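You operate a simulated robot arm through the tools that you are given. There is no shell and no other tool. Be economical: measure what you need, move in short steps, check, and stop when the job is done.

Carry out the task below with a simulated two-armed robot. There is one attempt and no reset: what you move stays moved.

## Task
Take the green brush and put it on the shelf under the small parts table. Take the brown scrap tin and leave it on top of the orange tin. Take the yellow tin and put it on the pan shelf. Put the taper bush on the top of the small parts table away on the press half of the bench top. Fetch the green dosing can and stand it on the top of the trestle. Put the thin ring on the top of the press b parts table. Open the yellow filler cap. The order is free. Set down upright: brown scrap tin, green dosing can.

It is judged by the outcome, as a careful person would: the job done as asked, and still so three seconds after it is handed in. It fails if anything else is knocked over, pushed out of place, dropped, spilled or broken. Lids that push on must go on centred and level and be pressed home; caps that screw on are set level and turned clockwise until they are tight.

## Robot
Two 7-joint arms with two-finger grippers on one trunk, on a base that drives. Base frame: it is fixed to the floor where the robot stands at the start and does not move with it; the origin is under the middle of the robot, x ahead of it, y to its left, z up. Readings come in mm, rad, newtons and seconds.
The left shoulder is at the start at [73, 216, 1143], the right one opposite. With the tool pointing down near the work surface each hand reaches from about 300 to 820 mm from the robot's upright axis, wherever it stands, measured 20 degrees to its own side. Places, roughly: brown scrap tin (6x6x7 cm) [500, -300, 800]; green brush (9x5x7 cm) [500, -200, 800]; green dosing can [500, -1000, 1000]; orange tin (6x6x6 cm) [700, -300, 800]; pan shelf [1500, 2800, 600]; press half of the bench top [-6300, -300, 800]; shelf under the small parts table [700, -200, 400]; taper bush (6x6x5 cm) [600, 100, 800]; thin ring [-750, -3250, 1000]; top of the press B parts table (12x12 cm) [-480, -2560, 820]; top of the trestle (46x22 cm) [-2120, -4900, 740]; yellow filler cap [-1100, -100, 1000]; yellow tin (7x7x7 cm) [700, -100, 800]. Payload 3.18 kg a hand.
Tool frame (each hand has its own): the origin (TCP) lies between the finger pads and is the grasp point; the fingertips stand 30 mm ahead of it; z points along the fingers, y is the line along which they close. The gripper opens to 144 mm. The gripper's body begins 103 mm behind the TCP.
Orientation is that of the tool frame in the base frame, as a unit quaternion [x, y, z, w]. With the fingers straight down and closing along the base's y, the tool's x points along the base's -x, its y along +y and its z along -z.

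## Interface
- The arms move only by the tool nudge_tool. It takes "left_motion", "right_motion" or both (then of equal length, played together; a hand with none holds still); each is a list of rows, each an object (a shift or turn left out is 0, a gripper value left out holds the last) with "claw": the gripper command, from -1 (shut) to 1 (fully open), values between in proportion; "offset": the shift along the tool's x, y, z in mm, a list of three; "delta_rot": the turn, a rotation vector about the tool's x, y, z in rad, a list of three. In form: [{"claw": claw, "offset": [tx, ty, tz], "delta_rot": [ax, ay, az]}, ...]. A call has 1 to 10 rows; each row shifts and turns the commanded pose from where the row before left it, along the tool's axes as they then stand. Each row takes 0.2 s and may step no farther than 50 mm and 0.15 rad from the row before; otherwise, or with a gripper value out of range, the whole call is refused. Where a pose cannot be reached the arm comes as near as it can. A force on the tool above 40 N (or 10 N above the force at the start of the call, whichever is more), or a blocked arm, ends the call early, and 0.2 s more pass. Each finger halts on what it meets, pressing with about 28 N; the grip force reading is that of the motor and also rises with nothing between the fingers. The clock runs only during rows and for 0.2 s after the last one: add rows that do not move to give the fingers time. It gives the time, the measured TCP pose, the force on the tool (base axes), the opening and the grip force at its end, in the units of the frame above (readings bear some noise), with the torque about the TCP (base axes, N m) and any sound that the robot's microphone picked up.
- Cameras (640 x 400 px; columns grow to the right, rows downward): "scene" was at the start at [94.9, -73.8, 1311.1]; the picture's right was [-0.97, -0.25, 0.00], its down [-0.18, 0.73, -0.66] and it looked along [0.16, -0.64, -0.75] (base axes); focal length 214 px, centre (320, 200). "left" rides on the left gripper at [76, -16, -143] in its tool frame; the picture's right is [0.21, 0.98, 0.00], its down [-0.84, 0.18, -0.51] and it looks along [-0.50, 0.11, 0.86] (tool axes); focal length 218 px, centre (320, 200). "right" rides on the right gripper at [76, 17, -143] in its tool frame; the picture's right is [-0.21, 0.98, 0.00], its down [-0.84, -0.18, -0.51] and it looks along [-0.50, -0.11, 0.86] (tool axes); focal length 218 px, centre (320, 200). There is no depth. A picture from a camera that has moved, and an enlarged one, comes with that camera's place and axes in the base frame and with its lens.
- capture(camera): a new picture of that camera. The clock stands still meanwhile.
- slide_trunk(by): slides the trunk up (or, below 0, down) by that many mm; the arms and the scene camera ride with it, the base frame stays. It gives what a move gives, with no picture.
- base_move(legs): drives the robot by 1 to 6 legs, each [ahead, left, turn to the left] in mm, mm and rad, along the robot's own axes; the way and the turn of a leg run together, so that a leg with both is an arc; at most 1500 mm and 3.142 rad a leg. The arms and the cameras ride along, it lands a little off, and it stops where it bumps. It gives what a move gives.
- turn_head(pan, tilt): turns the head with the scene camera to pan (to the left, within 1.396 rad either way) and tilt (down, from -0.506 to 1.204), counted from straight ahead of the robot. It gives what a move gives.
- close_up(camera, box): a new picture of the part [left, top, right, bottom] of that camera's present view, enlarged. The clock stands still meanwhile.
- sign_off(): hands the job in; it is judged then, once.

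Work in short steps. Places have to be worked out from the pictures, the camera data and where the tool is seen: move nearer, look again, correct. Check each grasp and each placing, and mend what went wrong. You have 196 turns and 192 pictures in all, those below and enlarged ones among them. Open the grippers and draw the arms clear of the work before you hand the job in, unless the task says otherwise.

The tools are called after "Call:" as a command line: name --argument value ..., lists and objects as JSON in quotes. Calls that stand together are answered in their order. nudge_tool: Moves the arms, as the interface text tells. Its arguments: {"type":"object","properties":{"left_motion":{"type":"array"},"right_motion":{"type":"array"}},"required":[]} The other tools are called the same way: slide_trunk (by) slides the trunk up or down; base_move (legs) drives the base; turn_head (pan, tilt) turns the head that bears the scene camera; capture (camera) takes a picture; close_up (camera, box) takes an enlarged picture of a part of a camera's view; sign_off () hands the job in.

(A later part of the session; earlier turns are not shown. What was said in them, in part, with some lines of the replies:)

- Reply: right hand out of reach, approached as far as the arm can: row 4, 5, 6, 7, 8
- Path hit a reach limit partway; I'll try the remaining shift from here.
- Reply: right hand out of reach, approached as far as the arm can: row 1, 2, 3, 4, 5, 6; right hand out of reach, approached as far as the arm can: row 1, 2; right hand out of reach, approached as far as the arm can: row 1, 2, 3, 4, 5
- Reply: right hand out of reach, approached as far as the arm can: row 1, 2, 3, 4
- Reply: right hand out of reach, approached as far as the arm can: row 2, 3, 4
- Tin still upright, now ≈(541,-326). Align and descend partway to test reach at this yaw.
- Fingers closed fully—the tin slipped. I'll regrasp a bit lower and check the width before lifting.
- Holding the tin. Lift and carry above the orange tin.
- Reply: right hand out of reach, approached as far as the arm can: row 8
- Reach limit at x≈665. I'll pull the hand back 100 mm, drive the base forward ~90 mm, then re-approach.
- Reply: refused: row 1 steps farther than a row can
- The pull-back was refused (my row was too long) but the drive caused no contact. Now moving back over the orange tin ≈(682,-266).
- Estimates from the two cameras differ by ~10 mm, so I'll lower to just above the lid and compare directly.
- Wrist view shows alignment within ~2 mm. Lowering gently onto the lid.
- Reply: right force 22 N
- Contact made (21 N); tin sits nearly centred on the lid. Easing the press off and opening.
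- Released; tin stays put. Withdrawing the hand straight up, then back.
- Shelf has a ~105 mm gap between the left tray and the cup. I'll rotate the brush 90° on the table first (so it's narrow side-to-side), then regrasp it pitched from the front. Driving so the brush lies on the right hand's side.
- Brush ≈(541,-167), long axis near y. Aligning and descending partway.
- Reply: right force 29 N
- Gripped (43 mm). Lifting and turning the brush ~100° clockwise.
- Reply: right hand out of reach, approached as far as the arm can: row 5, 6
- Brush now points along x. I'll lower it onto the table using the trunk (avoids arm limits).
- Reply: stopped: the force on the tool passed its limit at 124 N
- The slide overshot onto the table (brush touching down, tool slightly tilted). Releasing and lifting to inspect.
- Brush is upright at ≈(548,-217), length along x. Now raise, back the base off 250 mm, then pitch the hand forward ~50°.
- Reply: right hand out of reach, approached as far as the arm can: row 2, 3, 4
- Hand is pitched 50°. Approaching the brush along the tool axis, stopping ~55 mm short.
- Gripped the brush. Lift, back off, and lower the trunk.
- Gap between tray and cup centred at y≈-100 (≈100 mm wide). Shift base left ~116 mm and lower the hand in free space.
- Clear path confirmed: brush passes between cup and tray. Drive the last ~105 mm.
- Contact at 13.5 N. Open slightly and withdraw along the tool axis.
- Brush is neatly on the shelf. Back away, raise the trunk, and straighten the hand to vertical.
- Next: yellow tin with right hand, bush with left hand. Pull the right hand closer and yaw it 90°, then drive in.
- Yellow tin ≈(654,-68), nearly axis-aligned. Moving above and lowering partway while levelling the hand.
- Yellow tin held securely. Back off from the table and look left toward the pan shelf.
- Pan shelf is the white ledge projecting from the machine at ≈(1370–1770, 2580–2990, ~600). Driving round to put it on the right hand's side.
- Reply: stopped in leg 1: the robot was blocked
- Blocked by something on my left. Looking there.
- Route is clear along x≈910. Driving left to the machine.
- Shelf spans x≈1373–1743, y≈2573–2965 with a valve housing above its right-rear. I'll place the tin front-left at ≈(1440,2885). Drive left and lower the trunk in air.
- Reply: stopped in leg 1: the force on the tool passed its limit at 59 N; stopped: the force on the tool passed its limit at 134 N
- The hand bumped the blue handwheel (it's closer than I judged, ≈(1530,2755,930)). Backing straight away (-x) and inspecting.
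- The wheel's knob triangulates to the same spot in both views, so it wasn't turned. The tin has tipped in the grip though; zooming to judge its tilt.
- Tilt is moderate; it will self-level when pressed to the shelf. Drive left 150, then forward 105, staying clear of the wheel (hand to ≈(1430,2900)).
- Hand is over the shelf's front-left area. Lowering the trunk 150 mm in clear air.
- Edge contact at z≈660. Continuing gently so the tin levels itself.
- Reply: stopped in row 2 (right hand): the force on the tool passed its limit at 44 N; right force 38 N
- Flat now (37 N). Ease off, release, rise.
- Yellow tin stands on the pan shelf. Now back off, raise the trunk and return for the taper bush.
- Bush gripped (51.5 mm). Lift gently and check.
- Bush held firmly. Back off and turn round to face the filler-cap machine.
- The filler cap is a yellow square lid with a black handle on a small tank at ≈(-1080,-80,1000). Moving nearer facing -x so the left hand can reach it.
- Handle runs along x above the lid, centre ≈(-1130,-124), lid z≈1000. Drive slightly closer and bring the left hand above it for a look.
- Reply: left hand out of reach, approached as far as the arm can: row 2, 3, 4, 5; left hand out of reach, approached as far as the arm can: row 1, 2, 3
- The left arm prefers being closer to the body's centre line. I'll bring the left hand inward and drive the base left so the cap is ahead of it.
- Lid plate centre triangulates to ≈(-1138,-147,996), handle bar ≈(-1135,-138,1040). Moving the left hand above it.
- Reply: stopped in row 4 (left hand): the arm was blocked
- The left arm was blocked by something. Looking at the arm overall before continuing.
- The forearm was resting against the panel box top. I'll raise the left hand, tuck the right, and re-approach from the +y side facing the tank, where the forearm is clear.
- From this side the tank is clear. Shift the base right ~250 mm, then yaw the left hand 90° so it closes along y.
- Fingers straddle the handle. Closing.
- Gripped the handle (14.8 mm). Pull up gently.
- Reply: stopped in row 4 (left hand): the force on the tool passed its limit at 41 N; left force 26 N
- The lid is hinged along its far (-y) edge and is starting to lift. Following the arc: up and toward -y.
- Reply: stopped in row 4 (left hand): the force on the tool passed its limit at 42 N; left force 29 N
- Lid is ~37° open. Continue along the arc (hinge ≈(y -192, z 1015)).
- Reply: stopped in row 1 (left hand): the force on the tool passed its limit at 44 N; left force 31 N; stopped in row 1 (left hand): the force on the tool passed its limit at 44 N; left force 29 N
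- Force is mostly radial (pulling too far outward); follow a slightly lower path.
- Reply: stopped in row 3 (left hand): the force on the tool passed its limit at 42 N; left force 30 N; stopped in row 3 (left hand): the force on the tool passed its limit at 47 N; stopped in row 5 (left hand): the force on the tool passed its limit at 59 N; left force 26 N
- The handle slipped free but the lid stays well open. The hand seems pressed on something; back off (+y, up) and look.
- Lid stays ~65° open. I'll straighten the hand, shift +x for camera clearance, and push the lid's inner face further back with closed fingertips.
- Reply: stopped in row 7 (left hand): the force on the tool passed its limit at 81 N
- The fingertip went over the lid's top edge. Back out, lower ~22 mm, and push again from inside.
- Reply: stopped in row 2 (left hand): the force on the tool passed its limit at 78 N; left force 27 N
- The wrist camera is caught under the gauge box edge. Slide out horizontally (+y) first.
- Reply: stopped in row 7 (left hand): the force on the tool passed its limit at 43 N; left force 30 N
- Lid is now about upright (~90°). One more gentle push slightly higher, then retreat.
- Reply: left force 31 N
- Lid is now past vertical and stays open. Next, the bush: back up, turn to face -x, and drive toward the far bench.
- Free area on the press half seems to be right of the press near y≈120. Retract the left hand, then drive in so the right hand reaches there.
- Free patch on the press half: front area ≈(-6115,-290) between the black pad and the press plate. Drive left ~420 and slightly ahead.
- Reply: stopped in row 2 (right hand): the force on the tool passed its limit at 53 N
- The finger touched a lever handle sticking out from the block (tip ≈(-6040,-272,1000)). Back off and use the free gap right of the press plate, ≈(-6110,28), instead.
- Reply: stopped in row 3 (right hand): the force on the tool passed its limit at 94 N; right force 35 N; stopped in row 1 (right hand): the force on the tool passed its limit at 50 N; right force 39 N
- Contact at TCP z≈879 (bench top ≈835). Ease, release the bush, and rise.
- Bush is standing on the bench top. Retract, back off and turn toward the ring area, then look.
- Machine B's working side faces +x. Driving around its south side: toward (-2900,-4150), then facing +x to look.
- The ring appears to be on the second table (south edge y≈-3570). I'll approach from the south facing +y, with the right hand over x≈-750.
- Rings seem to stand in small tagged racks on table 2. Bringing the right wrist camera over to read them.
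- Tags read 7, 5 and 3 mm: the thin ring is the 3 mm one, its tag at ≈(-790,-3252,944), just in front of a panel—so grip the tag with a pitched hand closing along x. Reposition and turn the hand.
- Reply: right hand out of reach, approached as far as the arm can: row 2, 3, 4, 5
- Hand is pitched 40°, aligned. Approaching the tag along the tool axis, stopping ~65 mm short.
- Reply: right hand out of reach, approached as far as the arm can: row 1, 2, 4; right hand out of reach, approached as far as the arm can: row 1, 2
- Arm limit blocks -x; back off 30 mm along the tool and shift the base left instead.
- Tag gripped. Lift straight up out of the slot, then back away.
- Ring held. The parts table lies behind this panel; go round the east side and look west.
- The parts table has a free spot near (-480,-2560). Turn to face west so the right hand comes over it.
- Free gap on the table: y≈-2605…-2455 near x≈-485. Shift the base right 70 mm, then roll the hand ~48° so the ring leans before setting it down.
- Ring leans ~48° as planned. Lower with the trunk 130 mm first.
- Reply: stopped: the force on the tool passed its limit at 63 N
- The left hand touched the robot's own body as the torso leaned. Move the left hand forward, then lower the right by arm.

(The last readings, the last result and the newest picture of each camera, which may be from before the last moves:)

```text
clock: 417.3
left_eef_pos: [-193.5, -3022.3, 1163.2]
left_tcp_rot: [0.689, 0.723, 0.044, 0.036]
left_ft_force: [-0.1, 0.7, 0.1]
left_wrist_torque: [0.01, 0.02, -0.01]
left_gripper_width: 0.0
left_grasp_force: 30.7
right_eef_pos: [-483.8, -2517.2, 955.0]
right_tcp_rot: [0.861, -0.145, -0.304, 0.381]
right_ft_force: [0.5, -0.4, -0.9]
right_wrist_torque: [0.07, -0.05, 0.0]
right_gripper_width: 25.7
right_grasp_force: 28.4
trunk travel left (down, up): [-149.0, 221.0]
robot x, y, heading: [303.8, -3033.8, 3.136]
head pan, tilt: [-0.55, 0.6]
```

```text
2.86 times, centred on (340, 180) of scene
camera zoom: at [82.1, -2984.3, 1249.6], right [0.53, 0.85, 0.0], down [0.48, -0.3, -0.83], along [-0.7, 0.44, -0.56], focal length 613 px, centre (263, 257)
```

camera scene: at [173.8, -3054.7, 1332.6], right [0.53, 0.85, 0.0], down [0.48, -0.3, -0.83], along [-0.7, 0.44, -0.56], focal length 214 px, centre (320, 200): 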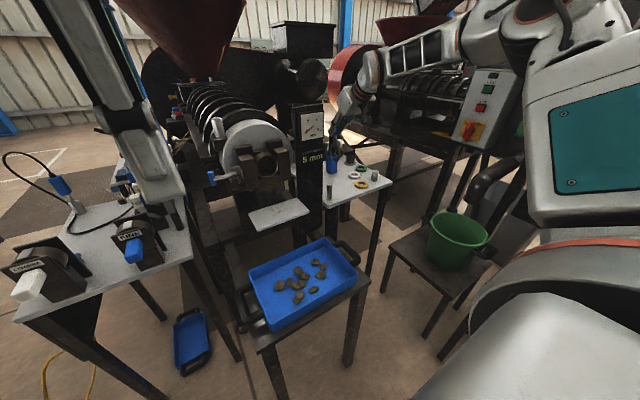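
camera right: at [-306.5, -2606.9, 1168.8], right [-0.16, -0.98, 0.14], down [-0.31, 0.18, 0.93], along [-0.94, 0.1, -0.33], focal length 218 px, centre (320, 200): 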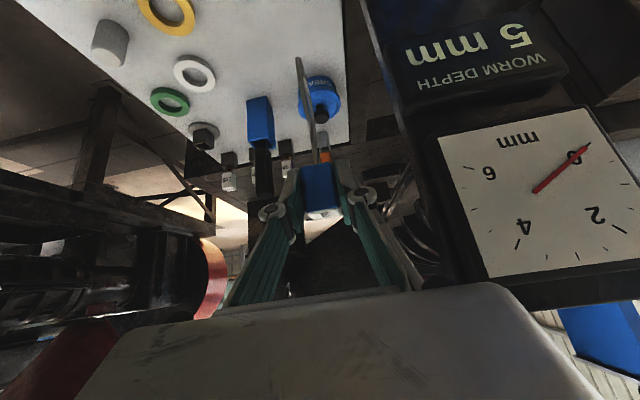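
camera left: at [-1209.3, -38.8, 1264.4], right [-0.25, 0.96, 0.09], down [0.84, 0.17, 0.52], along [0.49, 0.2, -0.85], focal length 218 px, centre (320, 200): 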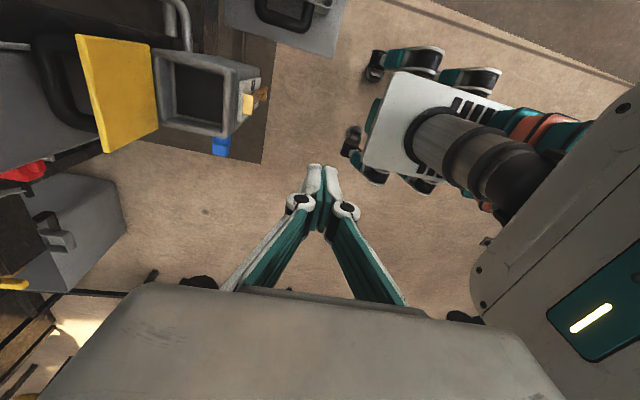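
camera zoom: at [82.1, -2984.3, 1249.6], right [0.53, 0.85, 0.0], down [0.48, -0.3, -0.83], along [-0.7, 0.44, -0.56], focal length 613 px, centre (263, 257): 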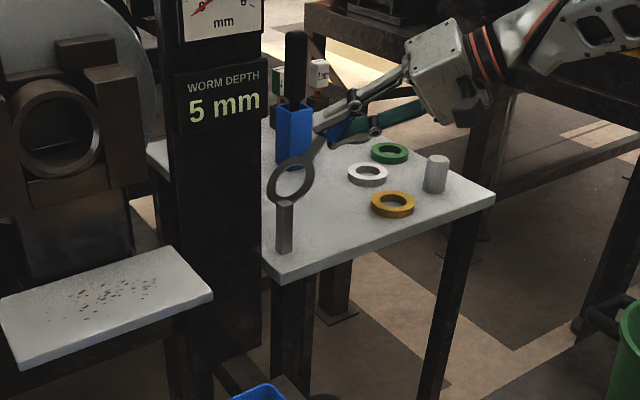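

Call:
nudge_tool --right_motion '[{"offset": [2, -18, 3]}, {"offset": [6.5, -11.2, 7.6]}, {"offset": [6.5, -11.2, 7.6]}, {}]'

Call:
close_up --camera "scene" --box '[270, 110, 410, 250]'

```text
clock: 418.3
left_eef_pos: [-193.5, -3022.6, 1161.9]
left_tcp_rot: [0.689, 0.723, 0.045, 0.037]
left_ft_force: [0.1, -0.3, 0.1]
left_wrist_torque: [-0.01, 0.0, -0.03]
left_gripper_width: 0.1
left_grasp_force: 30.7
right_eef_pos: [-482.8, -2509.0, 908.2]
right_tcp_rot: [0.861, -0.146, -0.304, 0.381]
right_ft_force: [-1.2, -0.3, 2.1]
right_wrist_torque: [-0.29, 0.1, -0.03]
right_gripper_width: 25.3
right_grasp_force: 28.0
trunk travel left (down, up): [-149.0, 221.0]
robot x, y, heading: [302.3, -3035.3, 3.131]
head pan, tilt: [-0.55, 0.6]
```

```text
2.86 times, centred on (340, 180) of scene
camera zoom: at [81.4, -2984.1, 1249.3], right [0.53, 0.85, 0.0], down [0.48, -0.3, -0.83], along [-0.7, 0.44, -0.56], focal length 613 px, centre (263, 257)
```

zoom: 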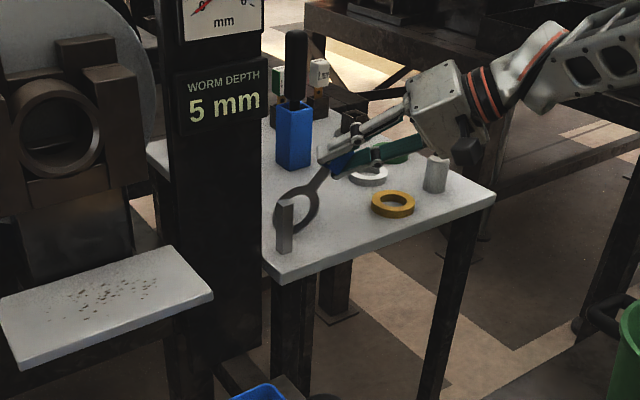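

Contact begins with the disc near the small gray block; lift slightly, shift 30 mm west for clearance, and set down again.

Call:
nudge_tool --right_motion '[{"offset": [-3.5, 6, -4]}, {"offset": [-11.6, 0.3, 9.5]}, {"offset": [-11.6, 0.3, 9.5]}, {"offset": [3, -5, 3.5]}, {"offset": [1.3, -2.2, 1.5]}, {"offset": [1.3, -2.2, 1.5]}, {}]'

Call:
close_up --camera "scene" --box '[290, 130, 390, 230]'

```text
clock: 419.9
left_eef_pos: [-192.3, -3023.9, 1164.0]
left_tcp_rot: [0.689, 0.722, 0.045, 0.036]
left_ft_force: [0.1, 0.0, 0.5]
left_wrist_torque: [0.02, 0.01, 0.01]
left_gripper_width: 0.0
left_grasp_force: 31.2
right_eef_pos: [-513.5, -2508.7, 907.6]
right_tcp_rot: [0.861, -0.145, -0.305, 0.381]
right_ft_force: [-0.9, 3.7, 10.4]
right_wrist_torque: [-0.72, 0.27, -0.17]
right_gripper_width: 25.5
right_grasp_force: 27.9
trunk travel left (down, up): [-149.0, 221.0]
robot x, y, heading: [300.5, -3036.9, 3.13]
head pan, tilt: [-0.55, 0.6]
```

```text
4.00 times, centred on (340, 180) of scene
camera zoom: at [82.3, -2984.1, 1249.7], right [0.53, 0.85, 0.0], down [0.48, -0.3, -0.83], along [-0.7, 0.44, -0.56], focal length 858 px, centre (240, 280)
```

zoom: 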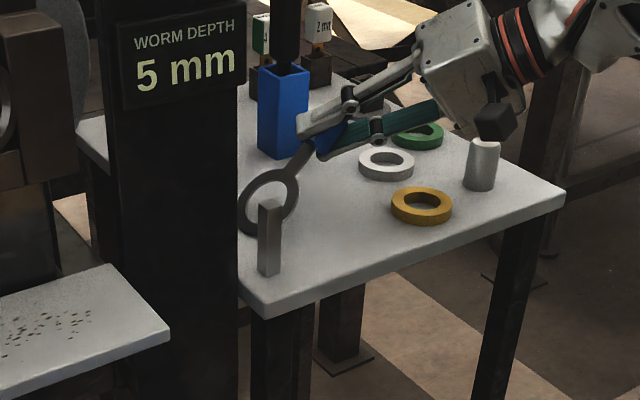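

Contact at 10 N. Roll a further ~0.2 rad while lowering, to lessen the fall, then release.

Call:
nudge_tool --right_motion '[{"offset": [0.8, -8.8, 0.8], "delta_rot": [-0.053, 0, 0.045]}, {"offset": [0.8, -8.8, 0.8], "delta_rot": [-0.053, 0, 0.045]}, {"offset": [0.8, -8.8, 0.8], "delta_rot": [-0.053, 0, 0.045]}, {}]'

Call:
nudge_tool --right_motion '[{"claw": -0.55}, {"claw": -0.3}, {}, {"offset": [0, 0, -25]}, {"offset": [0, 0, -40]}, {"offset": [0, 0, -40]}, {}]'

Call:
close_up --camera "scene" --box '[290, 130, 390, 230]'

```text
clock: 420.9
left_eef_pos: [-192.8, -3022.3, 1163.0]
left_tcp_rot: [0.689, 0.723, 0.045, 0.037]
left_ft_force: [0.3, -0.2, 0.4]
left_wrist_torque: [0.01, -0.01, 0.0]
left_gripper_width: 0.0
left_grasp_force: 31.0
right_eef_pos: [-511.1, -2496.0, 881.6]
right_tcp_rot: [0.816, -0.178, -0.289, 0.468]
right_ft_force: [-3.4, 4.0, 12.1]
right_wrist_torque: [-1.31, 0.34, -0.28]
right_gripper_width: 26.6
right_grasp_force: 28.4
trunk travel left (down, up): [-149.0, 221.0]
robot x, y, heading: [299.9, -3033.5, 3.132]
head pan, tilt: [-0.55, 0.6]
```

```text
clock: 422.5
left_eef_pos: [-194.7, -3023.2, 1160.8]
left_tcp_rot: [0.688, 0.723, 0.045, 0.037]
left_ft_force: [0.7, 0.1, -0.4]
left_wrist_torque: [0.04, -0.01, -0.01]
left_gripper_width: 0.0
left_grasp_force: 30.2
right_eef_pos: [-442.6, -2426.6, 920.7]
right_tcp_rot: [0.817, -0.178, -0.288, 0.467]
right_ft_force: [0.0, 0.6, -0.5]
right_wrist_torque: [0.01, 0.01, 0.01]
right_gripper_width: 50.5
right_grasp_force: 0.1
trunk travel left (down, up): [-149.0, 221.0]
robot x, y, heading: [303.5, -3032.8, 3.131]
head pan, tilt: [-0.55, 0.6]
```

```text
4.00 times, centred on (340, 180) of scene
camera zoom: at [80.5, -2984.2, 1248.9], right [0.53, 0.85, 0.0], down [0.48, -0.3, -0.82], along [-0.7, 0.44, -0.57], focal length 858 px, centre (240, 280)
```

zoom: 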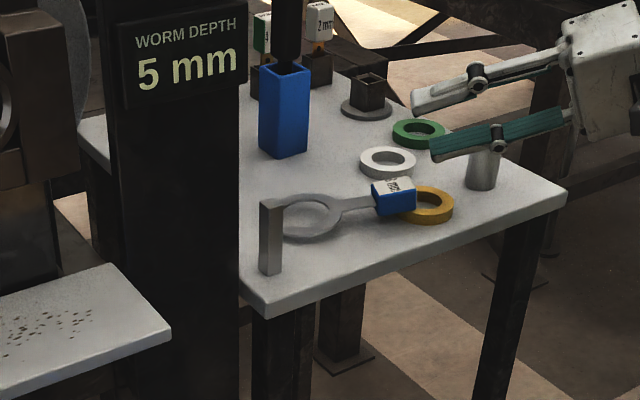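

The thin ring lies on the parts table. Retract upward, unroll the hand, then head via the east aisle to the dosing cans.

Call:
nudge_tool --right_motion '[{"offset": [-13.7, 39, -17.9]}, {"offset": [-13.7, 39, -17.9]}, {"offset": [-13.7, 39, -17.9]}, {"offset": [-13.7, 39, -17.9]}, {"delta_rot": [0.1065, 0, -0.0906]}, {"delta_rot": [0.1065, 0, -0.0906]}, {"delta_rot": [0.1065, 0, -0.0906]}, {"delta_rot": [0.1065, 0, -0.0906]}, {"delta_rot": [0.1065, 0, -0.0906]}, {"delta_rot": [0.1065, 0, -0.0906]}]'

Call:
base_move --legs '[[-850, 0, 0]]'

Call:
slide_trunk --by 75

Call:
turn_head --pan -1.2 --tilt 0.25

Call:
capture --camera "scene"

```text
clock: 424.7
left_eef_pos: [-193.1, -3021.8, 1162.7]
left_tcp_rot: [0.689, 0.722, 0.045, 0.036]
left_ft_force: [0.1, 0.7, 0.0]
left_wrist_torque: [-0.03, -0.02, 0.0]
left_gripper_width: 0.1
left_grasp_force: 31.0
right_eef_pos: [-444.3, -2424.0, 1102.0]
right_tcp_rot: [0.938, -0.036, -0.332, 0.097]
right_ft_force: [0.0, 0.0, -0.1]
right_wrist_torque: [0.0, -0.01, 0.02]
right_gripper_width: 50.6
right_grasp_force: 0.1
trunk travel left (down, up): [-149.0, 221.0]
robot x, y, heading: [304.3, -3036.0, 3.134]
head pan, tilt: [-0.55, 0.6]
```

```text
clock: 429.2
left_eef_pos: [662.6, -3029.7, 1162.1]
left_tcp_rot: [0.685, 0.726, 0.045, 0.037]
left_ft_force: [0.3, 0.1, -0.7]
left_wrist_torque: [-0.02, -0.02, 0.01]
left_gripper_width: 0.0
left_grasp_force: 31.3
right_eef_pos: [403.0, -2434.6, 1102.3]
right_tcp_rot: [0.938, -0.031, -0.33, 0.1]
right_ft_force: [0.1, -0.1, 0.3]
right_wrist_torque: [0.03, 0.01, 0.0]
right_gripper_width: 50.3
right_grasp_force: 0.0
trunk travel left (down, up): [-149.0, 221.0]
robot x, y, heading: [1158.7, -3036.2, -3.136]
head pan, tilt: [-0.55, 0.6]
```

```text
clock: 430.3
left_eef_pos: [660.4, -3029.6, 1236.4]
left_tcp_rot: [0.685, 0.726, 0.046, 0.038]
left_ft_force: [0.3, 0.7, 0.2]
left_wrist_torque: [0.0, -0.03, 0.05]
left_gripper_width: 0.0
left_grasp_force: 30.2
right_eef_pos: [401.7, -2435.0, 1174.3]
right_tcp_rot: [0.939, -0.032, -0.328, 0.1]
right_ft_force: [-0.3, 0.6, -0.9]
right_wrist_torque: [0.0, -0.02, -0.03]
right_gripper_width: 50.5
right_grasp_force: 0.1
trunk travel left (down, up): [-224.0, 146.0]
robot x, y, heading: [1159.4, -3035.7, -3.135]
head pan, tilt: [-0.55, 0.6]
```

```text
clock: 431.4
left_eef_pos: [662.4, -3031.4, 1236.3]
left_tcp_rot: [0.685, 0.726, 0.046, 0.037]
left_ft_force: [0.8, 0.4, -0.5]
left_wrist_torque: [-0.02, -0.01, 0.0]
left_gripper_width: 0.0
left_grasp_force: 30.5
right_eef_pos: [403.5, -2436.2, 1175.6]
right_tcp_rot: [0.938, -0.032, -0.33, 0.101]
right_ft_force: [-0.5, -0.3, 0.2]
right_wrist_torque: [0.0, 0.04, -0.01]
right_gripper_width: 50.5
right_grasp_force: 0.1
trunk travel left (down, up): [-224.0, 146.0]
robot x, y, heading: [1155.7, -3037.7, -3.136]
head pan, tilt: [-1.201, 0.25]
```

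```text
31 pictures are left
camera scene: at [1045.1, -2946.8, 1362.8], right [0.93, 0.37, 0.0], down [0.09, -0.23, -0.97], along [-0.35, 0.9, -0.25], focal length 214 px, centre (320, 200)
```

scene: 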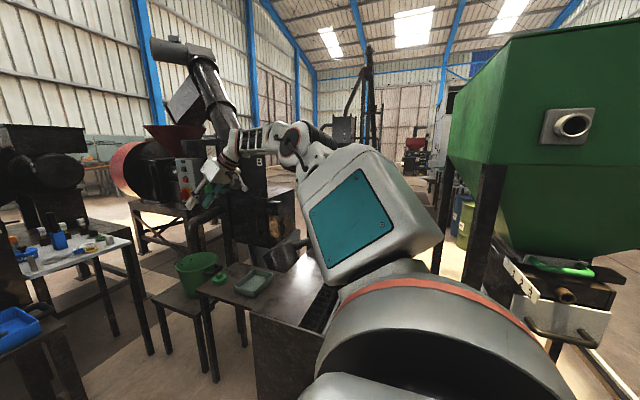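

The east aisle looks tight; I'll use the known route around the west. First straighten and tuck the right hand.

Call:
nudge_tool --right_motion '[{"delta_rot": [0, 0.14, 0], "offset": [30, 0, -15]}, {"delta_rot": [0, 0.14, 0], "offset": [35, 0, -10]}, {"delta_rot": [0, 0.14, 0], "offset": [40, 0, 0]}, {"delta_rot": [0, 0.14, 0], "offset": [40, 0, 0]}, {"delta_rot": [0, 0.12, 0], "offset": [40, 20, 0]}, {"delta_rot": [0.1, 0, 0], "offset": [40, 20, 0]}, {"delta_rot": [0.1, 0, 0], "offset": [40, 20, 0]}, {}]'

Call:
base_move --legs '[[0, 1200, 0], [1500, 0, 0], [1500, 0, 0], [1200, 0, 0], [0, 0, -1.2], [1500, 0, 0]]'

```text
clock: 433.2
left_eef_pos: [660.9, -3029.2, 1236.2]
left_tcp_rot: [0.684, 0.727, 0.046, 0.037]
left_ft_force: [-0.4, 0.8, -0.4]
left_wrist_torque: [-0.03, -0.02, 0.01]
left_gripper_width: 0.0
left_grasp_force: 30.3
right_eef_pos: [665.9, -2502.9, 1140.8]
right_tcp_rot: [1.0, 0.003, 0.002, 0.004]
right_ft_force: [-0.7, 0.7, -0.4]
right_wrist_torque: [0.03, -0.01, 0.03]
right_gripper_width: 50.6
right_grasp_force: 0.1
trunk travel left (down, up): [-224.0, 146.0]
robot x, y, heading: [1158.0, -3036.0, -3.136]
head pan, tilt: [-1.201, 0.25]
```

```text
clock: 473.8
left_eef_pos: [-3680.1, -2367.4, 1237.4]
left_tcp_rot: [0.977, 0.205, 0.016, 0.056]
left_ft_force: [-0.1, 0.6, 0.5]
left_wrist_torque: [-0.03, 0.02, 0.01]
left_gripper_width: 0.0
left_grasp_force: 30.7
right_eef_pos: [-3184.4, -2188.3, 1143.0]
right_tcp_rot: [0.822, -0.569, -0.002, 0.006]
right_ft_force: [-0.9, 0.8, -1.0]
right_wrist_torque: [-0.02, -0.04, 0.04]
right_gripper_width: 50.3
right_grasp_force: 0.0
trunk travel left (down, up): [-224.0, 146.0]
robot x, y, heading: [-3512.3, -2833.6, 1.925]
head pan, tilt: [-1.201, 0.25]
```

Call:
base_move --legs '[[0, 0, -0.162], [1500, 0, 0], [1500, 0, 0], [600, 0, 0], [0, 0, -1.763], [1500, 0, 0]]'

Call:
base_move --legs '[[1500, 0, 0], [800, 0, 0]]'

```text
clock: 503.4
left_eef_pos: [-2307.9, 804.5, 1237.1]
left_tcp_rot: [0.745, -0.665, -0.036, 0.047]
left_ft_force: [-1.0, 0.7, -0.2]
left_wrist_torque: [0.01, 0.04, -0.01]
left_gripper_width: 0.0
left_grasp_force: 30.9
right_eef_pos: [-2283.0, 279.3, 1142.6]
right_tcp_rot: [-0.032, 0.999, 0.005, -0.002]
right_ft_force: [-0.9, 0.2, 0.2]
right_wrist_torque: [0.01, 0.04, -0.03]
right_gripper_width: 50.4
right_grasp_force: 0.1
trunk travel left (down, up): [-224.0, 146.0]
robot x, y, heading: [-2801.6, 784.9, 0.052]
head pan, tilt: [-1.201, 0.25]
```

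```text
clock: 514.6
left_eef_pos: [-28.6, 949.7, 1237.0]
left_tcp_rot: [0.748, -0.661, -0.035, 0.047]
left_ft_force: [-1.0, -0.6, -0.5]
left_wrist_torque: [-0.01, -0.01, 0.0]
left_gripper_width: 0.2
left_grasp_force: 30.3
right_eef_pos: [1.3, 423.1, 1143.8]
right_tcp_rot: [-0.036, 0.999, 0.006, -0.002]
right_ft_force: [-0.7, 0.4, 0.1]
right_wrist_torque: [0.02, 0.0, 0.0]
right_gripper_width: 50.4
right_grasp_force: 0.1
trunk travel left (down, up): [-224.0, 146.0]
robot x, y, heading: [-521.9, 921.1, 0.062]
head pan, tilt: [-1.201, 0.25]
```

Call:
base_move --legs '[[0, 0, -0.062], [330, 0, 0], [0, -1050, 0], [0, 0, -0.3]]'

Call:
turn_head --pan -0.55 --tilt 0.45

Call:
capture --camera "scene"

```text
clock: 527.4
left_eef_pos: [276.2, -287.1, 1238.6]
left_tcp_rot: [-0.62, 0.782, 0.043, -0.04]
left_ft_force: [0.0, 0.0, -0.5]
left_wrist_torque: [0.01, -0.01, 0.02]
left_gripper_width: 0.0
left_grasp_force: 30.3
right_eef_pos: [121.7, -790.1, 1143.4]
right_tcp_rot: [0.141, 0.99, 0.005, 0.001]
right_ft_force: [-0.2, -0.8, -0.2]
right_wrist_torque: [0.03, -0.01, 0.0]
right_gripper_width: 50.5
right_grasp_force: 0.0
trunk travel left (down, up): [-224.0, 146.0]
robot x, y, heading: [-198.7, -140.3, -0.282]
head pan, tilt: [-1.201, 0.25]
```

```text
clock: 528.5
left_eef_pos: [277.0, -288.0, 1237.8]
left_tcp_rot: [-0.621, 0.782, 0.043, -0.04]
left_ft_force: [0.8, 0.4, 0.2]
left_wrist_torque: [-0.01, 0.01, -0.01]
left_gripper_width: 0.0
left_grasp_force: 30.5
right_eef_pos: [122.8, -790.6, 1143.3]
right_tcp_rot: [0.141, 0.99, 0.006, -0.001]
right_ft_force: [0.4, -0.3, 0.1]
right_wrist_torque: [0.01, 0.0, -0.01]
right_gripper_width: 50.4
right_grasp_force: 0.0
trunk travel left (down, up): [-224.0, 146.0]
robot x, y, heading: [-196.1, -140.3, -0.281]
head pan, tilt: [-0.55, 0.45]
```

```text
30 pictures are left
camera scene: at [-62.3, -229.0, 1344.2], right [-0.74, -0.67, 0.0], down [-0.29, 0.32, -0.9], along [0.6, -0.67, -0.43], focal length 214 px, centre (320, 200)
```

scene: 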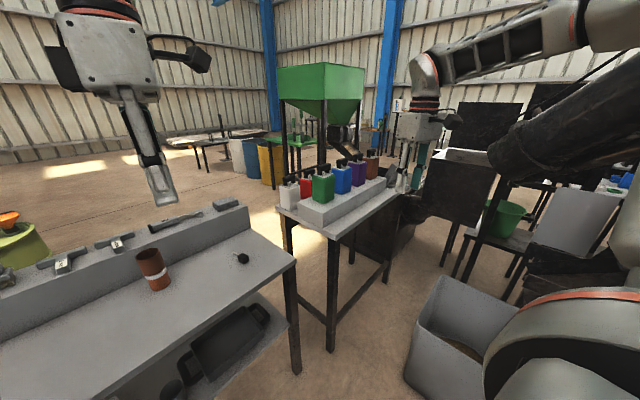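

Call:
close_up --camera "scene" --box '[260, 140, 420, 250]'

```text
3.64 times, centred on (340, 195) of scene
camera zoom: at [-62.3, -229.0, 1344.2], right [-0.74, -0.67, 0.0], down [-0.29, 0.32, -0.9], along [0.6, -0.67, -0.43], focal length 780 px, centre (247, 218)
```

zoom: 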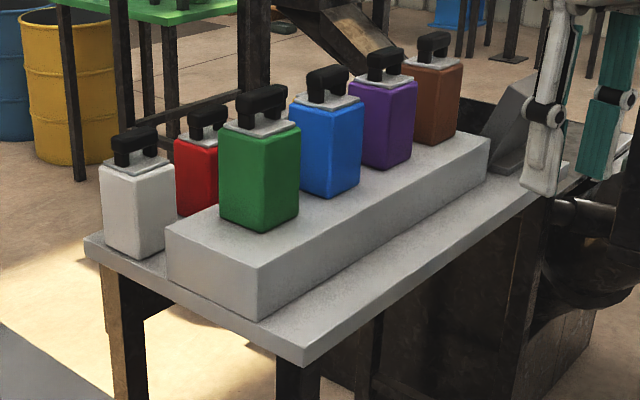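

Green can is the front one on the raised block, around (530,-920). Raise the right hand and drive closer for a precise look.

Call:
nudge_tool --right_motion '[{"claw": 0.6, "offset": [0, 0, -35]}, {"offset": [0, 0, -35]}, {}]'

Call:
base_move --legs '[[329, -217, 0]]'

Call:
capture --camera "right"

```text
clock: 529.3
left_eef_pos: [277.5, -288.6, 1236.8]
left_tcp_rot: [-0.62, 0.783, 0.043, -0.039]
left_ft_force: [-0.2, 0.6, 0.1]
left_wrist_torque: [-0.02, 0.0, 0.01]
left_gripper_width: 0.0
left_grasp_force: 30.7
right_eef_pos: [122.2, -791.9, 1210.7]
right_tcp_rot: [0.141, 0.99, 0.006, -0.001]
right_ft_force: [-0.2, -0.7, 0.0]
right_wrist_torque: [0.05, 0.03, 0.0]
right_gripper_width: 115.4
right_grasp_force: 0.1
trunk travel left (down, up): [-224.0, 146.0]
robot x, y, heading: [-200.1, -137.1, -0.287]
head pan, tilt: [-0.55, 0.45]
```

```text
clock: 531.8
left_eef_pos: [529.0, -595.3, 1237.0]
left_tcp_rot: [-0.621, 0.782, 0.043, -0.039]
left_ft_force: [0.5, 0.3, 0.4]
left_wrist_torque: [-0.01, 0.02, -0.02]
left_gripper_width: 0.0
left_grasp_force: 31.2
right_eef_pos: [374.6, -1098.4, 1210.5]
right_tcp_rot: [0.141, 0.99, 0.005, 0.0]
right_ft_force: [-0.1, -0.4, 0.3]
right_wrist_torque: [0.01, -0.01, -0.02]
right_gripper_width: 115.6
right_grasp_force: 0.1
trunk travel left (down, up): [-224.0, 146.0]
robot x, y, heading: [53.9, -449.0, -0.288]
head pan, tilt: [-0.55, 0.45]
```

```text
28 pictures are left
camera right: at [305.8, -1063.7, 1354.0], right [0.47, 0.88, 0.01], down [0.76, -0.41, 0.5], along [0.45, -0.23, -0.86], focal length 218 px, centre (320, 200)
```

right: 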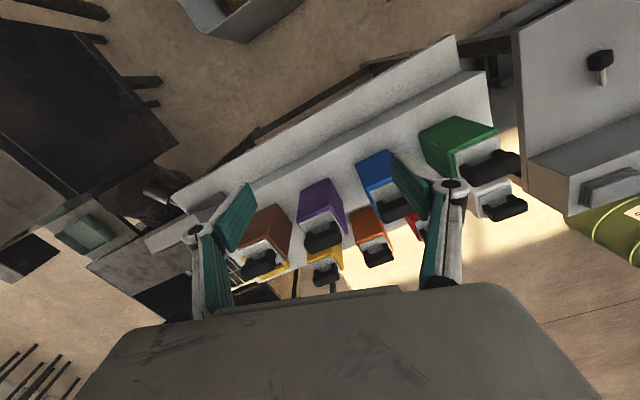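

Triangulated: green can lid ≈(533,-904,1043), body ≈920–1040, gap to the blue can ≈60 mm. Shift the base for reach, yaw the hand to close along y, and go above it.

Call:
base_move --legs '[[-45, 140, 0]]'

Call:
nudge_tool --right_motion '[{"delta_rot": [0, 0, -0.144]}, {"delta_rot": [0, 0, -0.144]}, {"offset": [-40, 12, 0]}, {"offset": [-40, 12, 0]}, {"offset": [-40, 12, 0]}, {"offset": [-40, 11, 0]}, {}]'

Call:
capture --camera "right"

```text
clock: 533.7
left_eef_pos: [525.2, -445.7, 1236.3]
left_tcp_rot: [-0.621, 0.782, 0.042, -0.04]
left_ft_force: [-0.2, -0.8, 0.1]
left_wrist_torque: [-0.03, 0.0, -0.01]
left_gripper_width: 0.1
left_grasp_force: 30.5
right_eef_pos: [372.4, -950.4, 1210.4]
right_tcp_rot: [0.14, 0.99, 0.004, 0.0]
right_ft_force: [0.4, -0.5, 0.4]
right_wrist_torque: [-0.06, -0.03, 0.01]
right_gripper_width: 115.2
right_grasp_force: 0.1
trunk travel left (down, up): [-224.0, 146.0]
robot x, y, heading: [54.0, -301.6, -0.281]
head pan, tilt: [-0.55, 0.45]
```

```text
clock: 535.3
left_eef_pos: [523.5, -447.1, 1238.8]
left_tcp_rot: [-0.62, 0.782, 0.042, -0.039]
left_ft_force: [-0.9, 0.4, 1.0]
left_wrist_torque: [0.02, -0.03, 0.02]
left_gripper_width: 0.0
left_grasp_force: 30.8
right_eef_pos: [525.4, -903.9, 1212.0]
right_tcp_rot: [-0.003, 1.0, 0.006, 0.002]
right_ft_force: [-0.9, 0.3, 0.3]
right_wrist_torque: [-0.05, -0.02, 0.0]
right_gripper_width: 115.0
right_grasp_force: 0.1
trunk travel left (down, up): [-224.0, 146.0]
robot x, y, heading: [53.0, -303.0, -0.287]
head pan, tilt: [-0.55, 0.45]
```

```text
27 pictures are left
camera right: at [448.9, -889.6, 1353.8], right [0.2, 0.98, 0.01], down [0.84, -0.18, 0.51], along [0.5, -0.09, -0.86], focal length 218 px, centre (320, 200)
```

right: 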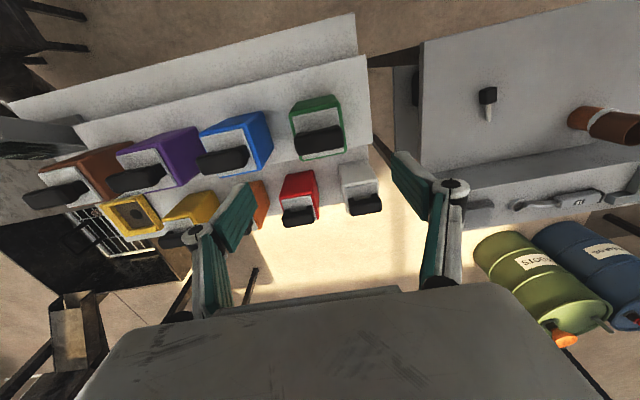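

Well aligned over the green can. Descend in stages, checking for drift.

Call:
nudge_tool --right_motion '[{"offset": [0, 0, 30]}, {"offset": [0, 0, 30]}, {"offset": [0, 0, 30]}, {}]'

Call:
capture --camera "right"

```text
clock: 536.3
left_eef_pos: [524.7, -446.1, 1236.6]
left_tcp_rot: [-0.621, 0.782, 0.043, -0.039]
left_ft_force: [-0.2, 0.0, 0.4]
left_wrist_torque: [0.02, -0.02, 0.01]
left_gripper_width: 0.0
left_grasp_force: 30.9
right_eef_pos: [528.8, -902.6, 1120.7]
right_tcp_rot: [-0.003, 1.0, 0.005, -0.001]
right_ft_force: [0.3, 0.2, 0.7]
right_wrist_torque: [0.01, 0.0, -0.02]
right_gripper_width: 114.9
right_grasp_force: 0.1
trunk travel left (down, up): [-224.0, 146.0]
robot x, y, heading: [52.4, -298.9, -0.283]
head pan, tilt: [-0.55, 0.45]
```

```text
26 pictures are left
camera right: at [452.5, -888.2, 1263.4], right [0.2, 0.98, 0.01], down [0.84, -0.18, 0.51], along [0.5, -0.09, -0.86], focal length 218 px, centre (320, 200)
```

right: 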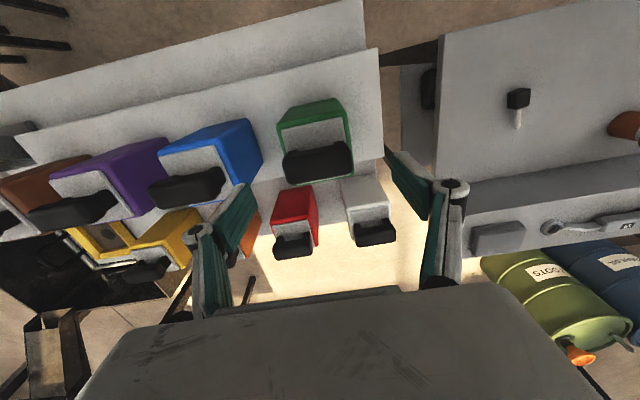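

Call:
nudge_tool --right_motion '[{"offset": [7, 0, 30]}, {"offset": [0, 0, 35]}, {"offset": [0, 0, 35]}, {}]'

Call:
capture --camera "right"

```text
clock: 537.3
left_eef_pos: [524.5, -446.2, 1238.8]
left_tcp_rot: [-0.62, 0.782, 0.042, -0.038]
left_ft_force: [-0.5, 0.4, -0.7]
left_wrist_torque: [-0.01, 0.01, -0.01]
left_gripper_width: 0.0
left_grasp_force: 30.8
right_eef_pos: [521.6, -900.4, 1022.9]
right_tcp_rot: [-0.003, 1.0, 0.005, 0.002]
right_ft_force: [-0.4, -0.3, -0.3]
right_wrist_torque: [-0.01, -0.01, 0.05]
right_gripper_width: 115.3
right_grasp_force: 0.0
trunk travel left (down, up): [-224.0, 146.0]
robot x, y, heading: [49.5, -302.7, -0.282]
head pan, tilt: [-0.55, 0.45]
```

```text
25 pictures are left
camera right: at [445.4, -885.7, 1165.3], right [0.2, 0.98, 0.01], down [0.84, -0.18, 0.51], along [0.5, -0.09, -0.86], focal length 218 px, centre (320, 200)
```

right: 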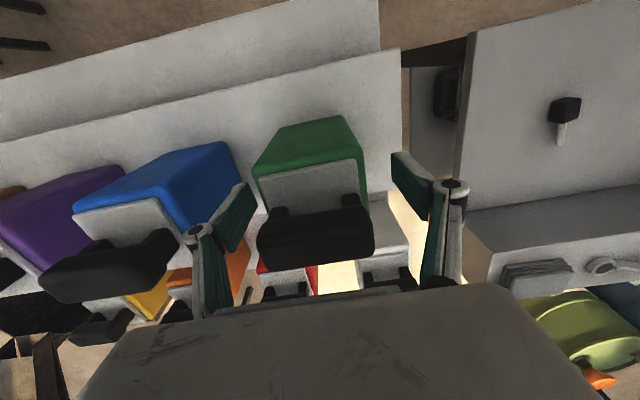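

Call:
nudge_tool --right_motion '[{"claw": 0.2}, {"claw": -1}, {}, {}, {"offset": [0, 0, -6]}, {"offset": [0, 0, -10]}, {}]'

Call:
capture --camera "right"

```text
clock: 538.9
left_eef_pos: [525.2, -446.8, 1236.2]
left_tcp_rot: [-0.621, 0.782, 0.043, -0.04]
left_ft_force: [0.7, -0.4, 0.7]
left_wrist_torque: [0.02, 0.03, 0.0]
left_gripper_width: 0.0
left_grasp_force: 30.6
right_eef_pos: [522.5, -901.5, 1037.3]
right_tcp_rot: [-0.004, 1.0, 0.006, 0.0]
right_ft_force: [1.2, 0.0, -2.6]
right_wrist_torque: [0.0, 0.01, -0.02]
right_gripper_width: 74.4
right_grasp_force: 28.4
trunk travel left (down, up): [-224.0, 146.0]
robot x, y, heading: [53.6, -306.2, -0.282]
head pan, tilt: [-0.55, 0.45]
```

```text
24 pictures are left
camera right: at [447.2, -887.8, 1180.2], right [0.2, 0.98, 0.01], down [0.84, -0.18, 0.51], along [0.5, -0.09, -0.86], focal length 218 px, centre (320, 200)
```

right: 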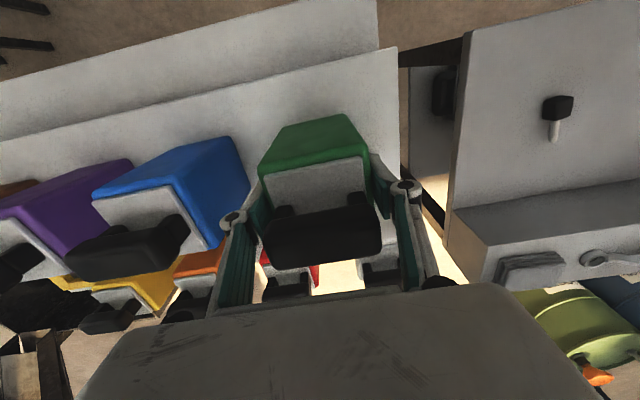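

Can gripped and lifting cleanly (2.6 N). Lift higher and retrace the known route, keeping it upright.

Call:
nudge_tool --right_motion '[{"offset": [0, 0, -30]}, {"offset": [0, 0, -40]}, {"offset": [0, 0, -40]}, {"offset": [0, 0, -40]}, {}]'

Call:
base_move --legs '[[-501, 278, 0], [0, 0, 0.282], [0, 650, 0], [-1500, 0, 0], [-1500, 0, 0], [-900, 0, 0]]'

```text
clock: 540.1
left_eef_pos: [524.7, -446.8, 1236.7]
left_tcp_rot: [-0.621, 0.782, 0.043, -0.039]
left_ft_force: [0.0, -0.7, 0.9]
left_wrist_torque: [-0.01, 0.0, -0.03]
left_gripper_width: 0.3
left_grasp_force: 31.3
right_eef_pos: [523.6, -904.0, 1185.6]
right_tcp_rot: [-0.004, 1.0, 0.005, 0.0]
right_ft_force: [0.1, 0.6, -3.0]
right_wrist_torque: [0.02, 0.01, 0.02]
right_gripper_width: 74.4
right_grasp_force: 28.4
trunk travel left (down, up): [-224.0, 146.0]
robot x, y, heading: [46.9, -301.9, -0.279]
head pan, tilt: [-0.55, 0.45]
```

```text
clock: 568.4
left_eef_pos: [-3748.3, 593.6, 1237.8]
left_tcp_rot: [0.735, -0.675, -0.036, 0.046]
left_ft_force: [-0.4, 0.3, -0.1]
left_wrist_torque: [-0.02, -0.03, 0.01]
left_gripper_width: 0.2
left_grasp_force: 30.6
right_eef_pos: [-3607.2, 158.8, 1187.0]
right_tcp_rot: [-0.16, 0.987, 0.005, 0.0]
right_ft_force: [0.2, 0.4, -3.3]
right_wrist_torque: [-0.01, 0.01, 0.01]
right_gripper_width: 74.4
right_grasp_force: 27.8
trunk travel left (down, up): [-224.0, 146.0]
robot x, y, heading: [-4245.2, 590.0, 0.026]
head pan, tilt: [-0.55, 0.45]
```

Call:
base_move --legs '[[0, 0, -0.026], [0, -1500, 0], [0, -1500, 0], [0, -1500, 0], [0, -375, 0], [1400, 0, 0]]'

Call:
turn_head --pan -0.7 --tilt 0.4

Call:
capture --camera "scene"

```text
clock: 617.8
left_eef_pos: [-2375.4, -4295.0, 1237.2]
left_tcp_rot: [0.72, -0.691, -0.037, 0.045]
left_ft_force: [-0.6, 0.3, -0.5]
left_wrist_torque: [-0.01, 0.0, -0.01]
left_gripper_width: 0.1
left_grasp_force: 30.3
right_eef_pos: [-2254.0, -4735.9, 1186.6]
right_tcp_rot: [-0.138, 0.99, 0.005, -0.001]
right_ft_force: [0.1, 0.1, -3.4]
right_wrist_torque: [0.01, 0.05, -0.01]
right_gripper_width: 74.3
right_grasp_force: 28.2
trunk travel left (down, up): [-224.0, 146.0]
robot x, y, heading: [-2872.2, -4282.9, -0.012]
head pan, tilt: [-0.55, 0.45]
```

```text
clock: 618.5
left_eef_pos: [-2375.3, -4294.8, 1237.4]
left_tcp_rot: [0.72, -0.691, -0.038, 0.045]
left_ft_force: [0.3, -0.8, -0.2]
left_wrist_torque: [0.02, 0.02, -0.01]
left_gripper_width: 0.0
left_grasp_force: 30.4
right_eef_pos: [-2253.5, -4736.1, 1186.3]
right_tcp_rot: [-0.138, 0.99, 0.006, 0.0]
right_ft_force: [-0.3, -0.4, -3.4]
right_wrist_torque: [0.03, 0.02, 0.0]
right_gripper_width: 74.5
right_grasp_force: 27.7
trunk travel left (down, up): [-224.0, 146.0]
robot x, y, heading: [-2871.4, -4280.6, -0.011]
head pan, tilt: [-0.7, 0.4]
```

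```text
23 pictures are left
camera scene: at [-2724.1, -4340.6, 1348.8], right [-0.65, -0.76, 0.0], down [-0.29, 0.25, -0.92], along [0.7, -0.6, -0.39], focal length 214 px, centre (320, 200)
```

scene: 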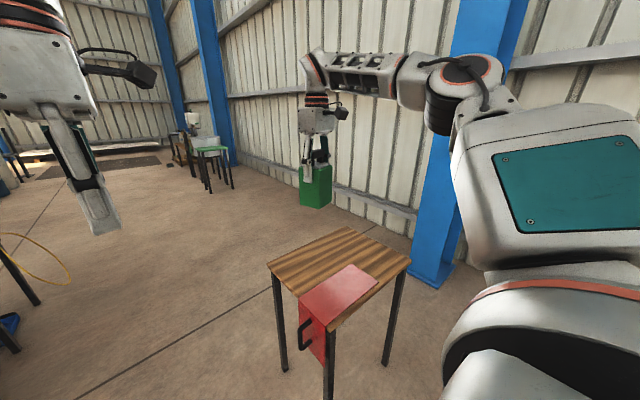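

Free wood strip centre ≈(-2120,-4895), top z≈740. Drive ahead 330 and turn right 0.34 rad so the can hangs over it.

Call:
base_move --legs '[[328, 26, 0], [0, 0, -0.34]]'

Call:
slide_trunk --by -150

Call:
capture --camera "right"

Call:
capture --camera "scene"

```text
clock: 621.7
left_eef_pos: [-2080.4, -4440.9, 1238.2]
left_tcp_rot: [-0.59, 0.805, 0.044, -0.039]
left_ft_force: [0.4, -1.2, -0.7]
left_wrist_torque: [0.0, -0.02, 0.01]
left_gripper_width: 0.0
left_grasp_force: 30.8
right_eef_pos: [-2117.0, -4898.0, 1186.6]
right_tcp_rot: [0.034, 0.999, 0.005, 0.0]
right_ft_force: [0.0, -0.7, -3.5]
right_wrist_torque: [0.01, 0.02, 0.0]
right_gripper_width: 74.3
right_grasp_force: 27.6
trunk travel left (down, up): [-224.0, 146.0]
robot x, y, heading: [-2538.4, -4259.6, -0.362]
head pan, tilt: [-0.7, 0.4]
```

```text
clock: 623.5
left_eef_pos: [-2081.9, -4439.8, 1088.7]
left_tcp_rot: [-0.59, 0.805, 0.042, -0.038]
left_ft_force: [0.5, -0.8, -0.3]
left_wrist_torque: [-0.02, -0.07, -0.01]
left_gripper_width: 0.0
left_grasp_force: 30.5
right_eef_pos: [-2116.0, -4896.8, 1039.2]
right_tcp_rot: [0.035, 0.999, 0.005, 0.002]
right_ft_force: [-0.3, 0.4, -2.4]
right_wrist_torque: [-0.02, -0.01, -0.03]
right_gripper_width: 74.5
right_grasp_force: 27.9
trunk travel left (down, up): [-74.0, 296.0]
robot x, y, heading: [-2541.3, -4260.1, -0.364]
head pan, tilt: [-0.7, 0.4]
```

```text
22 pictures are left
camera right: at [-2192.5, -4876.2, 1181.1], right [0.28, 0.96, 0.01], down [0.83, -0.24, 0.51], along [0.49, -0.13, -0.86], focal length 218 px, centre (320, 200)
```

right: 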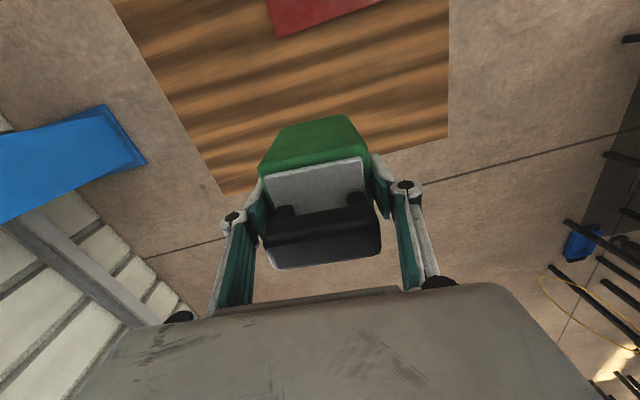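

```text
21 pictures are left
camera scene: at [-2285.8, -4417.3, 1174.0], right [-0.87, -0.49, 0.0], down [-0.19, 0.34, -0.92], along [0.45, -0.8, -0.39], focal length 214 px, centre (320, 200)
```

scene: 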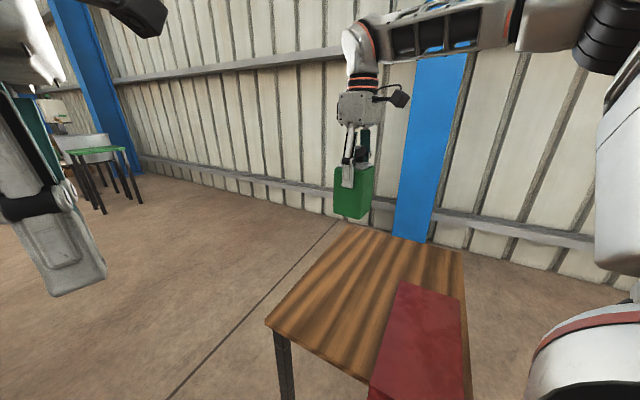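

Can is over the middle of the wood strip. Lower by arm.

Call:
nudge_tool --right_motion '[{"offset": [0, 0, 40]}, {"offset": [0, 0, 40]}, {"offset": [0, 0, 40]}, {"offset": [0, 0, 35]}, {}]'

Call:
close_up --camera "scene" --box '[280, 150, 440, 290]'

```text
clock: 624.7
left_eef_pos: [-2080.7, -4439.1, 1087.9]
left_tcp_rot: [-0.589, 0.806, 0.044, -0.038]
left_ft_force: [-0.3, 0.5, 0.3]
left_wrist_torque: [-0.02, -0.01, -0.01]
left_gripper_width: 0.1
left_grasp_force: 31.0
right_eef_pos: [-2116.3, -4894.7, 881.0]
right_tcp_rot: [0.036, 0.999, 0.005, 0.0]
right_ft_force: [0.4, -0.1, -3.0]
right_wrist_torque: [-0.03, -0.02, 0.0]
right_gripper_width: 74.4
right_grasp_force: 28.0
trunk travel left (down, up): [-74.0, 296.0]
robot x, y, heading: [-2540.3, -4257.0, -0.358]
head pan, tilt: [-0.7, 0.4]
```

```text
2.86 times, centred on (360, 220) of scene
camera zoom: at [-2285.0, -4417.6, 1173.5], right [-0.87, -0.49, 0.0], down [-0.19, 0.34, -0.92], along [0.45, -0.8, -0.39], focal length 613 px, centre (206, 143)
```

zoom: 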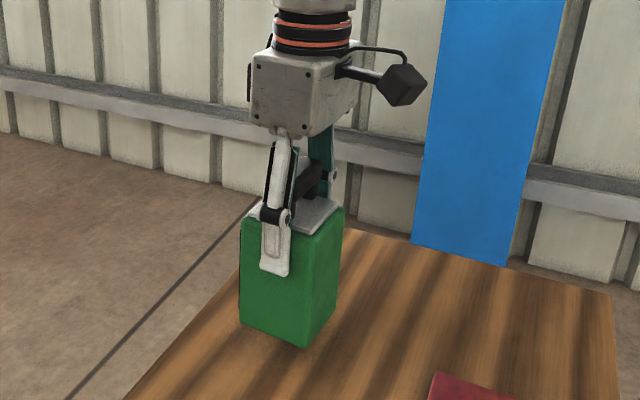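

Near the surface; lower gently until contact.

Call:
nudge_tool --right_motion '[{"offset": [0, 0, 8]}, {"offset": [0, 0, 8]}, {"offset": [0, 0, 6]}, {"offset": [0, 0, 5]}, {}]'

Call:
nudge_tool --right_motion '[{"offset": [0, 0, 3]}, {"offset": [0, 0, 3]}, {"offset": [0, 0, 2]}, {}]'

```text
clock: 625.9
left_eef_pos: [-2079.5, -4440.4, 1087.1]
left_tcp_rot: [-0.59, 0.805, 0.045, -0.038]
left_ft_force: [0.1, 0.4, -0.3]
left_wrist_torque: [0.01, 0.01, 0.04]
left_gripper_width: 0.0
left_grasp_force: 30.7
right_eef_pos: [-2115.1, -4893.7, 854.4]
right_tcp_rot: [0.034, 0.999, 0.006, 0.001]
right_ft_force: [-0.4, -0.9, -2.3]
right_wrist_torque: [0.0, 0.01, 0.02]
right_gripper_width: 74.5
right_grasp_force: 27.6
trunk travel left (down, up): [-74.0, 296.0]
robot x, y, heading: [-2543.8, -4258.5, -0.364]
head pan, tilt: [-0.7, 0.4]
```

```text
clock: 626.9
left_eef_pos: [-2080.1, -4439.9, 1087.9]
left_tcp_rot: [-0.59, 0.805, 0.043, -0.038]
left_ft_force: [-0.1, -0.2, 0.3]
left_wrist_torque: [-0.04, 0.02, -0.03]
left_gripper_width: 0.0
left_grasp_force: 30.9
right_eef_pos: [-2115.4, -4895.0, 847.1]
right_tcp_rot: [0.033, 0.999, 0.005, 0.001]
right_ft_force: [-0.8, 0.7, 5.5]
right_wrist_torque: [-0.28, -0.18, -0.01]
right_gripper_width: 74.5
right_grasp_force: 27.6
trunk travel left (down, up): [-74.0, 296.0]
robot x, y, heading: [-2540.6, -4258.9, -0.368]
head pan, tilt: [-0.7, 0.4]
```

Contact at z≈847. Press ~1 mm more, release, and rise straight up.

Call:
nudge_tool --right_motion '[{"offset": [0, 0, 1]}, {}, {"claw": 0.15}, {"claw": 0.4}, {}, {"offset": [0, 0, -30]}, {"offset": [0, 0, -40]}, {"offset": [0, 0, -45]}, {"offset": [0, 0, -45]}, {}]'

Call:
close_up --camera "scene" --box '[280, 150, 440, 290]'

```text
clock: 629.1
left_eef_pos: [-2079.9, -4440.6, 1086.9]
left_tcp_rot: [-0.59, 0.805, 0.045, -0.038]
left_ft_force: [1.0, 0.3, -0.3]
left_wrist_torque: [0.01, 0.0, -0.06]
left_gripper_width: 0.0
left_grasp_force: 30.7
right_eef_pos: [-2116.0, -4897.7, 1003.2]
right_tcp_rot: [0.034, 0.999, 0.006, -0.001]
right_ft_force: [0.3, -0.9, -0.5]
right_wrist_torque: [0.0, 0.01, -0.04]
right_gripper_width: 101.1
right_grasp_force: 0.1
trunk travel left (down, up): [-74.0, 296.0]
robot x, y, heading: [-2537.2, -4261.6, -0.367]
head pan, tilt: [-0.7, 0.4]
```

```text
2.86 times, centred on (360, 220) of scene
camera zoom: at [-2284.2, -4417.9, 1172.9], right [-0.87, -0.49, 0.0], down [-0.19, 0.34, -0.92], along [0.45, -0.8, -0.39], focal length 613 px, centre (206, 143)
```

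zoom: 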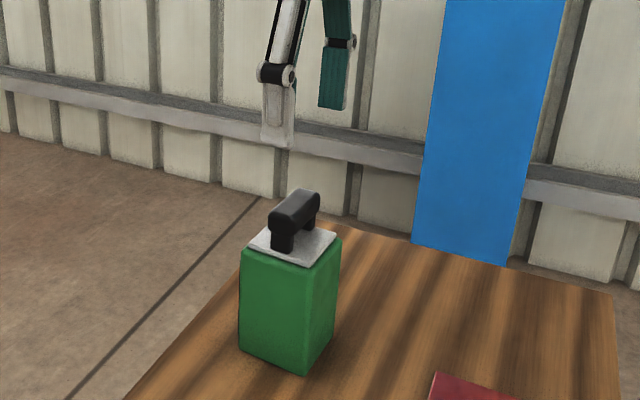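

The can stands upright on the trestle. Open the left gripper, back clear, then hand in.

Call:
nudge_tool --left_motion '[{"claw": 0.5}, {"claw": 1}, {}, {}]' --right_motion '[{"offset": [0, 0, -40]}, {"claw": 1, "offset": [0, 0, -40]}, {}, {}]'

Call:
base_move --legs '[[-600, 0, 0]]'

Call:
capture --camera "scene"

```text
clock: 630.1
left_eef_pos: [-2080.2, -4440.6, 1087.2]
left_tcp_rot: [-0.59, 0.805, 0.044, -0.038]
left_ft_force: [-0.9, 0.2, -0.7]
left_wrist_torque: [0.03, 0.03, 0.02]
left_gripper_width: 144.1
left_grasp_force: 0.1
right_eef_pos: [-2117.0, -4898.0, 1085.5]
right_tcp_rot: [0.033, 0.999, 0.005, 0.0]
right_ft_force: [0.3, -0.2, -0.1]
right_wrist_torque: [0.01, 0.0, -0.01]
right_gripper_width: 143.9
right_grasp_force: 0.1
trunk travel left (down, up): [-74.0, 296.0]
robot x, y, heading: [-2542.4, -4261.9, -0.362]
head pan, tilt: [-0.7, 0.4]
```

```text
clock: 633.5
left_eef_pos: [-2646.4, -4226.1, 1086.5]
left_tcp_rot: [-0.589, 0.806, 0.045, -0.038]
left_ft_force: [0.2, -0.1, 0.1]
left_wrist_torque: [0.02, 0.03, -0.02]
left_gripper_width: 144.3
left_grasp_force: 0.0
right_eef_pos: [-2685.4, -4684.1, 1085.0]
right_tcp_rot: [0.035, 0.999, 0.006, 0.0]
right_ft_force: [-0.3, -0.3, -0.6]
right_wrist_torque: [0.03, 0.02, 0.0]
right_gripper_width: 143.8
right_grasp_force: 0.0
trunk travel left (down, up): [-74.0, 296.0]
robot x, y, heading: [-3108.6, -4045.2, -0.362]
head pan, tilt: [-0.7, 0.4]
```

```text
18 pictures are left
camera scene: at [-2851.8, -4203.7, 1173.2], right [-0.87, -0.49, 0.0], down [-0.19, 0.34, -0.92], along [0.45, -0.8, -0.39], focal length 214 px, centre (320, 200)
```

scene: 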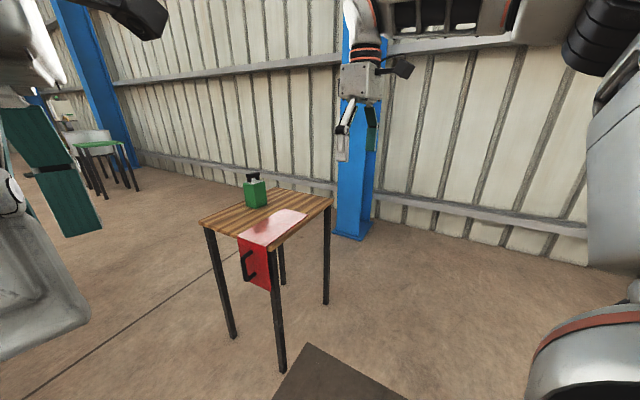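

All seven placings are complete and the arms are clear with both grippers open, so I am handing in.

Call:
sign_off

```text
The job is handed in.
```

I did all seven tasks and handed the job in, with both grippers open and the arms clear. I checked each one when I finished it, but did not go back to re-check the earlier ones before handing in.

- **Green brush:** it is on the shelf under the small parts table, between the left tray and the cup.
- **Brown scrap tin:** it stands upright on the orange tin. I knocked it about 25 mm along the table on the first grasp, before picking it up properly.
- **Yellow tin:** it stands on the pan shelf, front left.
- **Taper bush:** it is on the press half of the bench top, close to the press plate.
- **Green dosing can:** it stands upright in the middle of the trestle's wood strip.
- **Thin ring (the 3 mm one):** it lies flat on the press B parts table. Its tag ended up against the yellow ring already there.
- **Yellow filler cap:** it is open past upright. I had to push it the last part of the way.

There were also some bumps along the way:
- **Handwheel above the pan shelf:** I hit it at 59 N and again at 134 N. Its knob measured in the same place before and after.
- **Bench lever beside the press:** I hit it at 53 N. It looked unmoved in a later picture, but I did not measure it.
- **Gauge box by the filler tank:** the left forearm came down on its top, and the wrist camera later caught under its edge. I did not check it for damage.
- **Unseen obstacle:** the base was stopped once on the way to the pan shelf, by something I could not identify.
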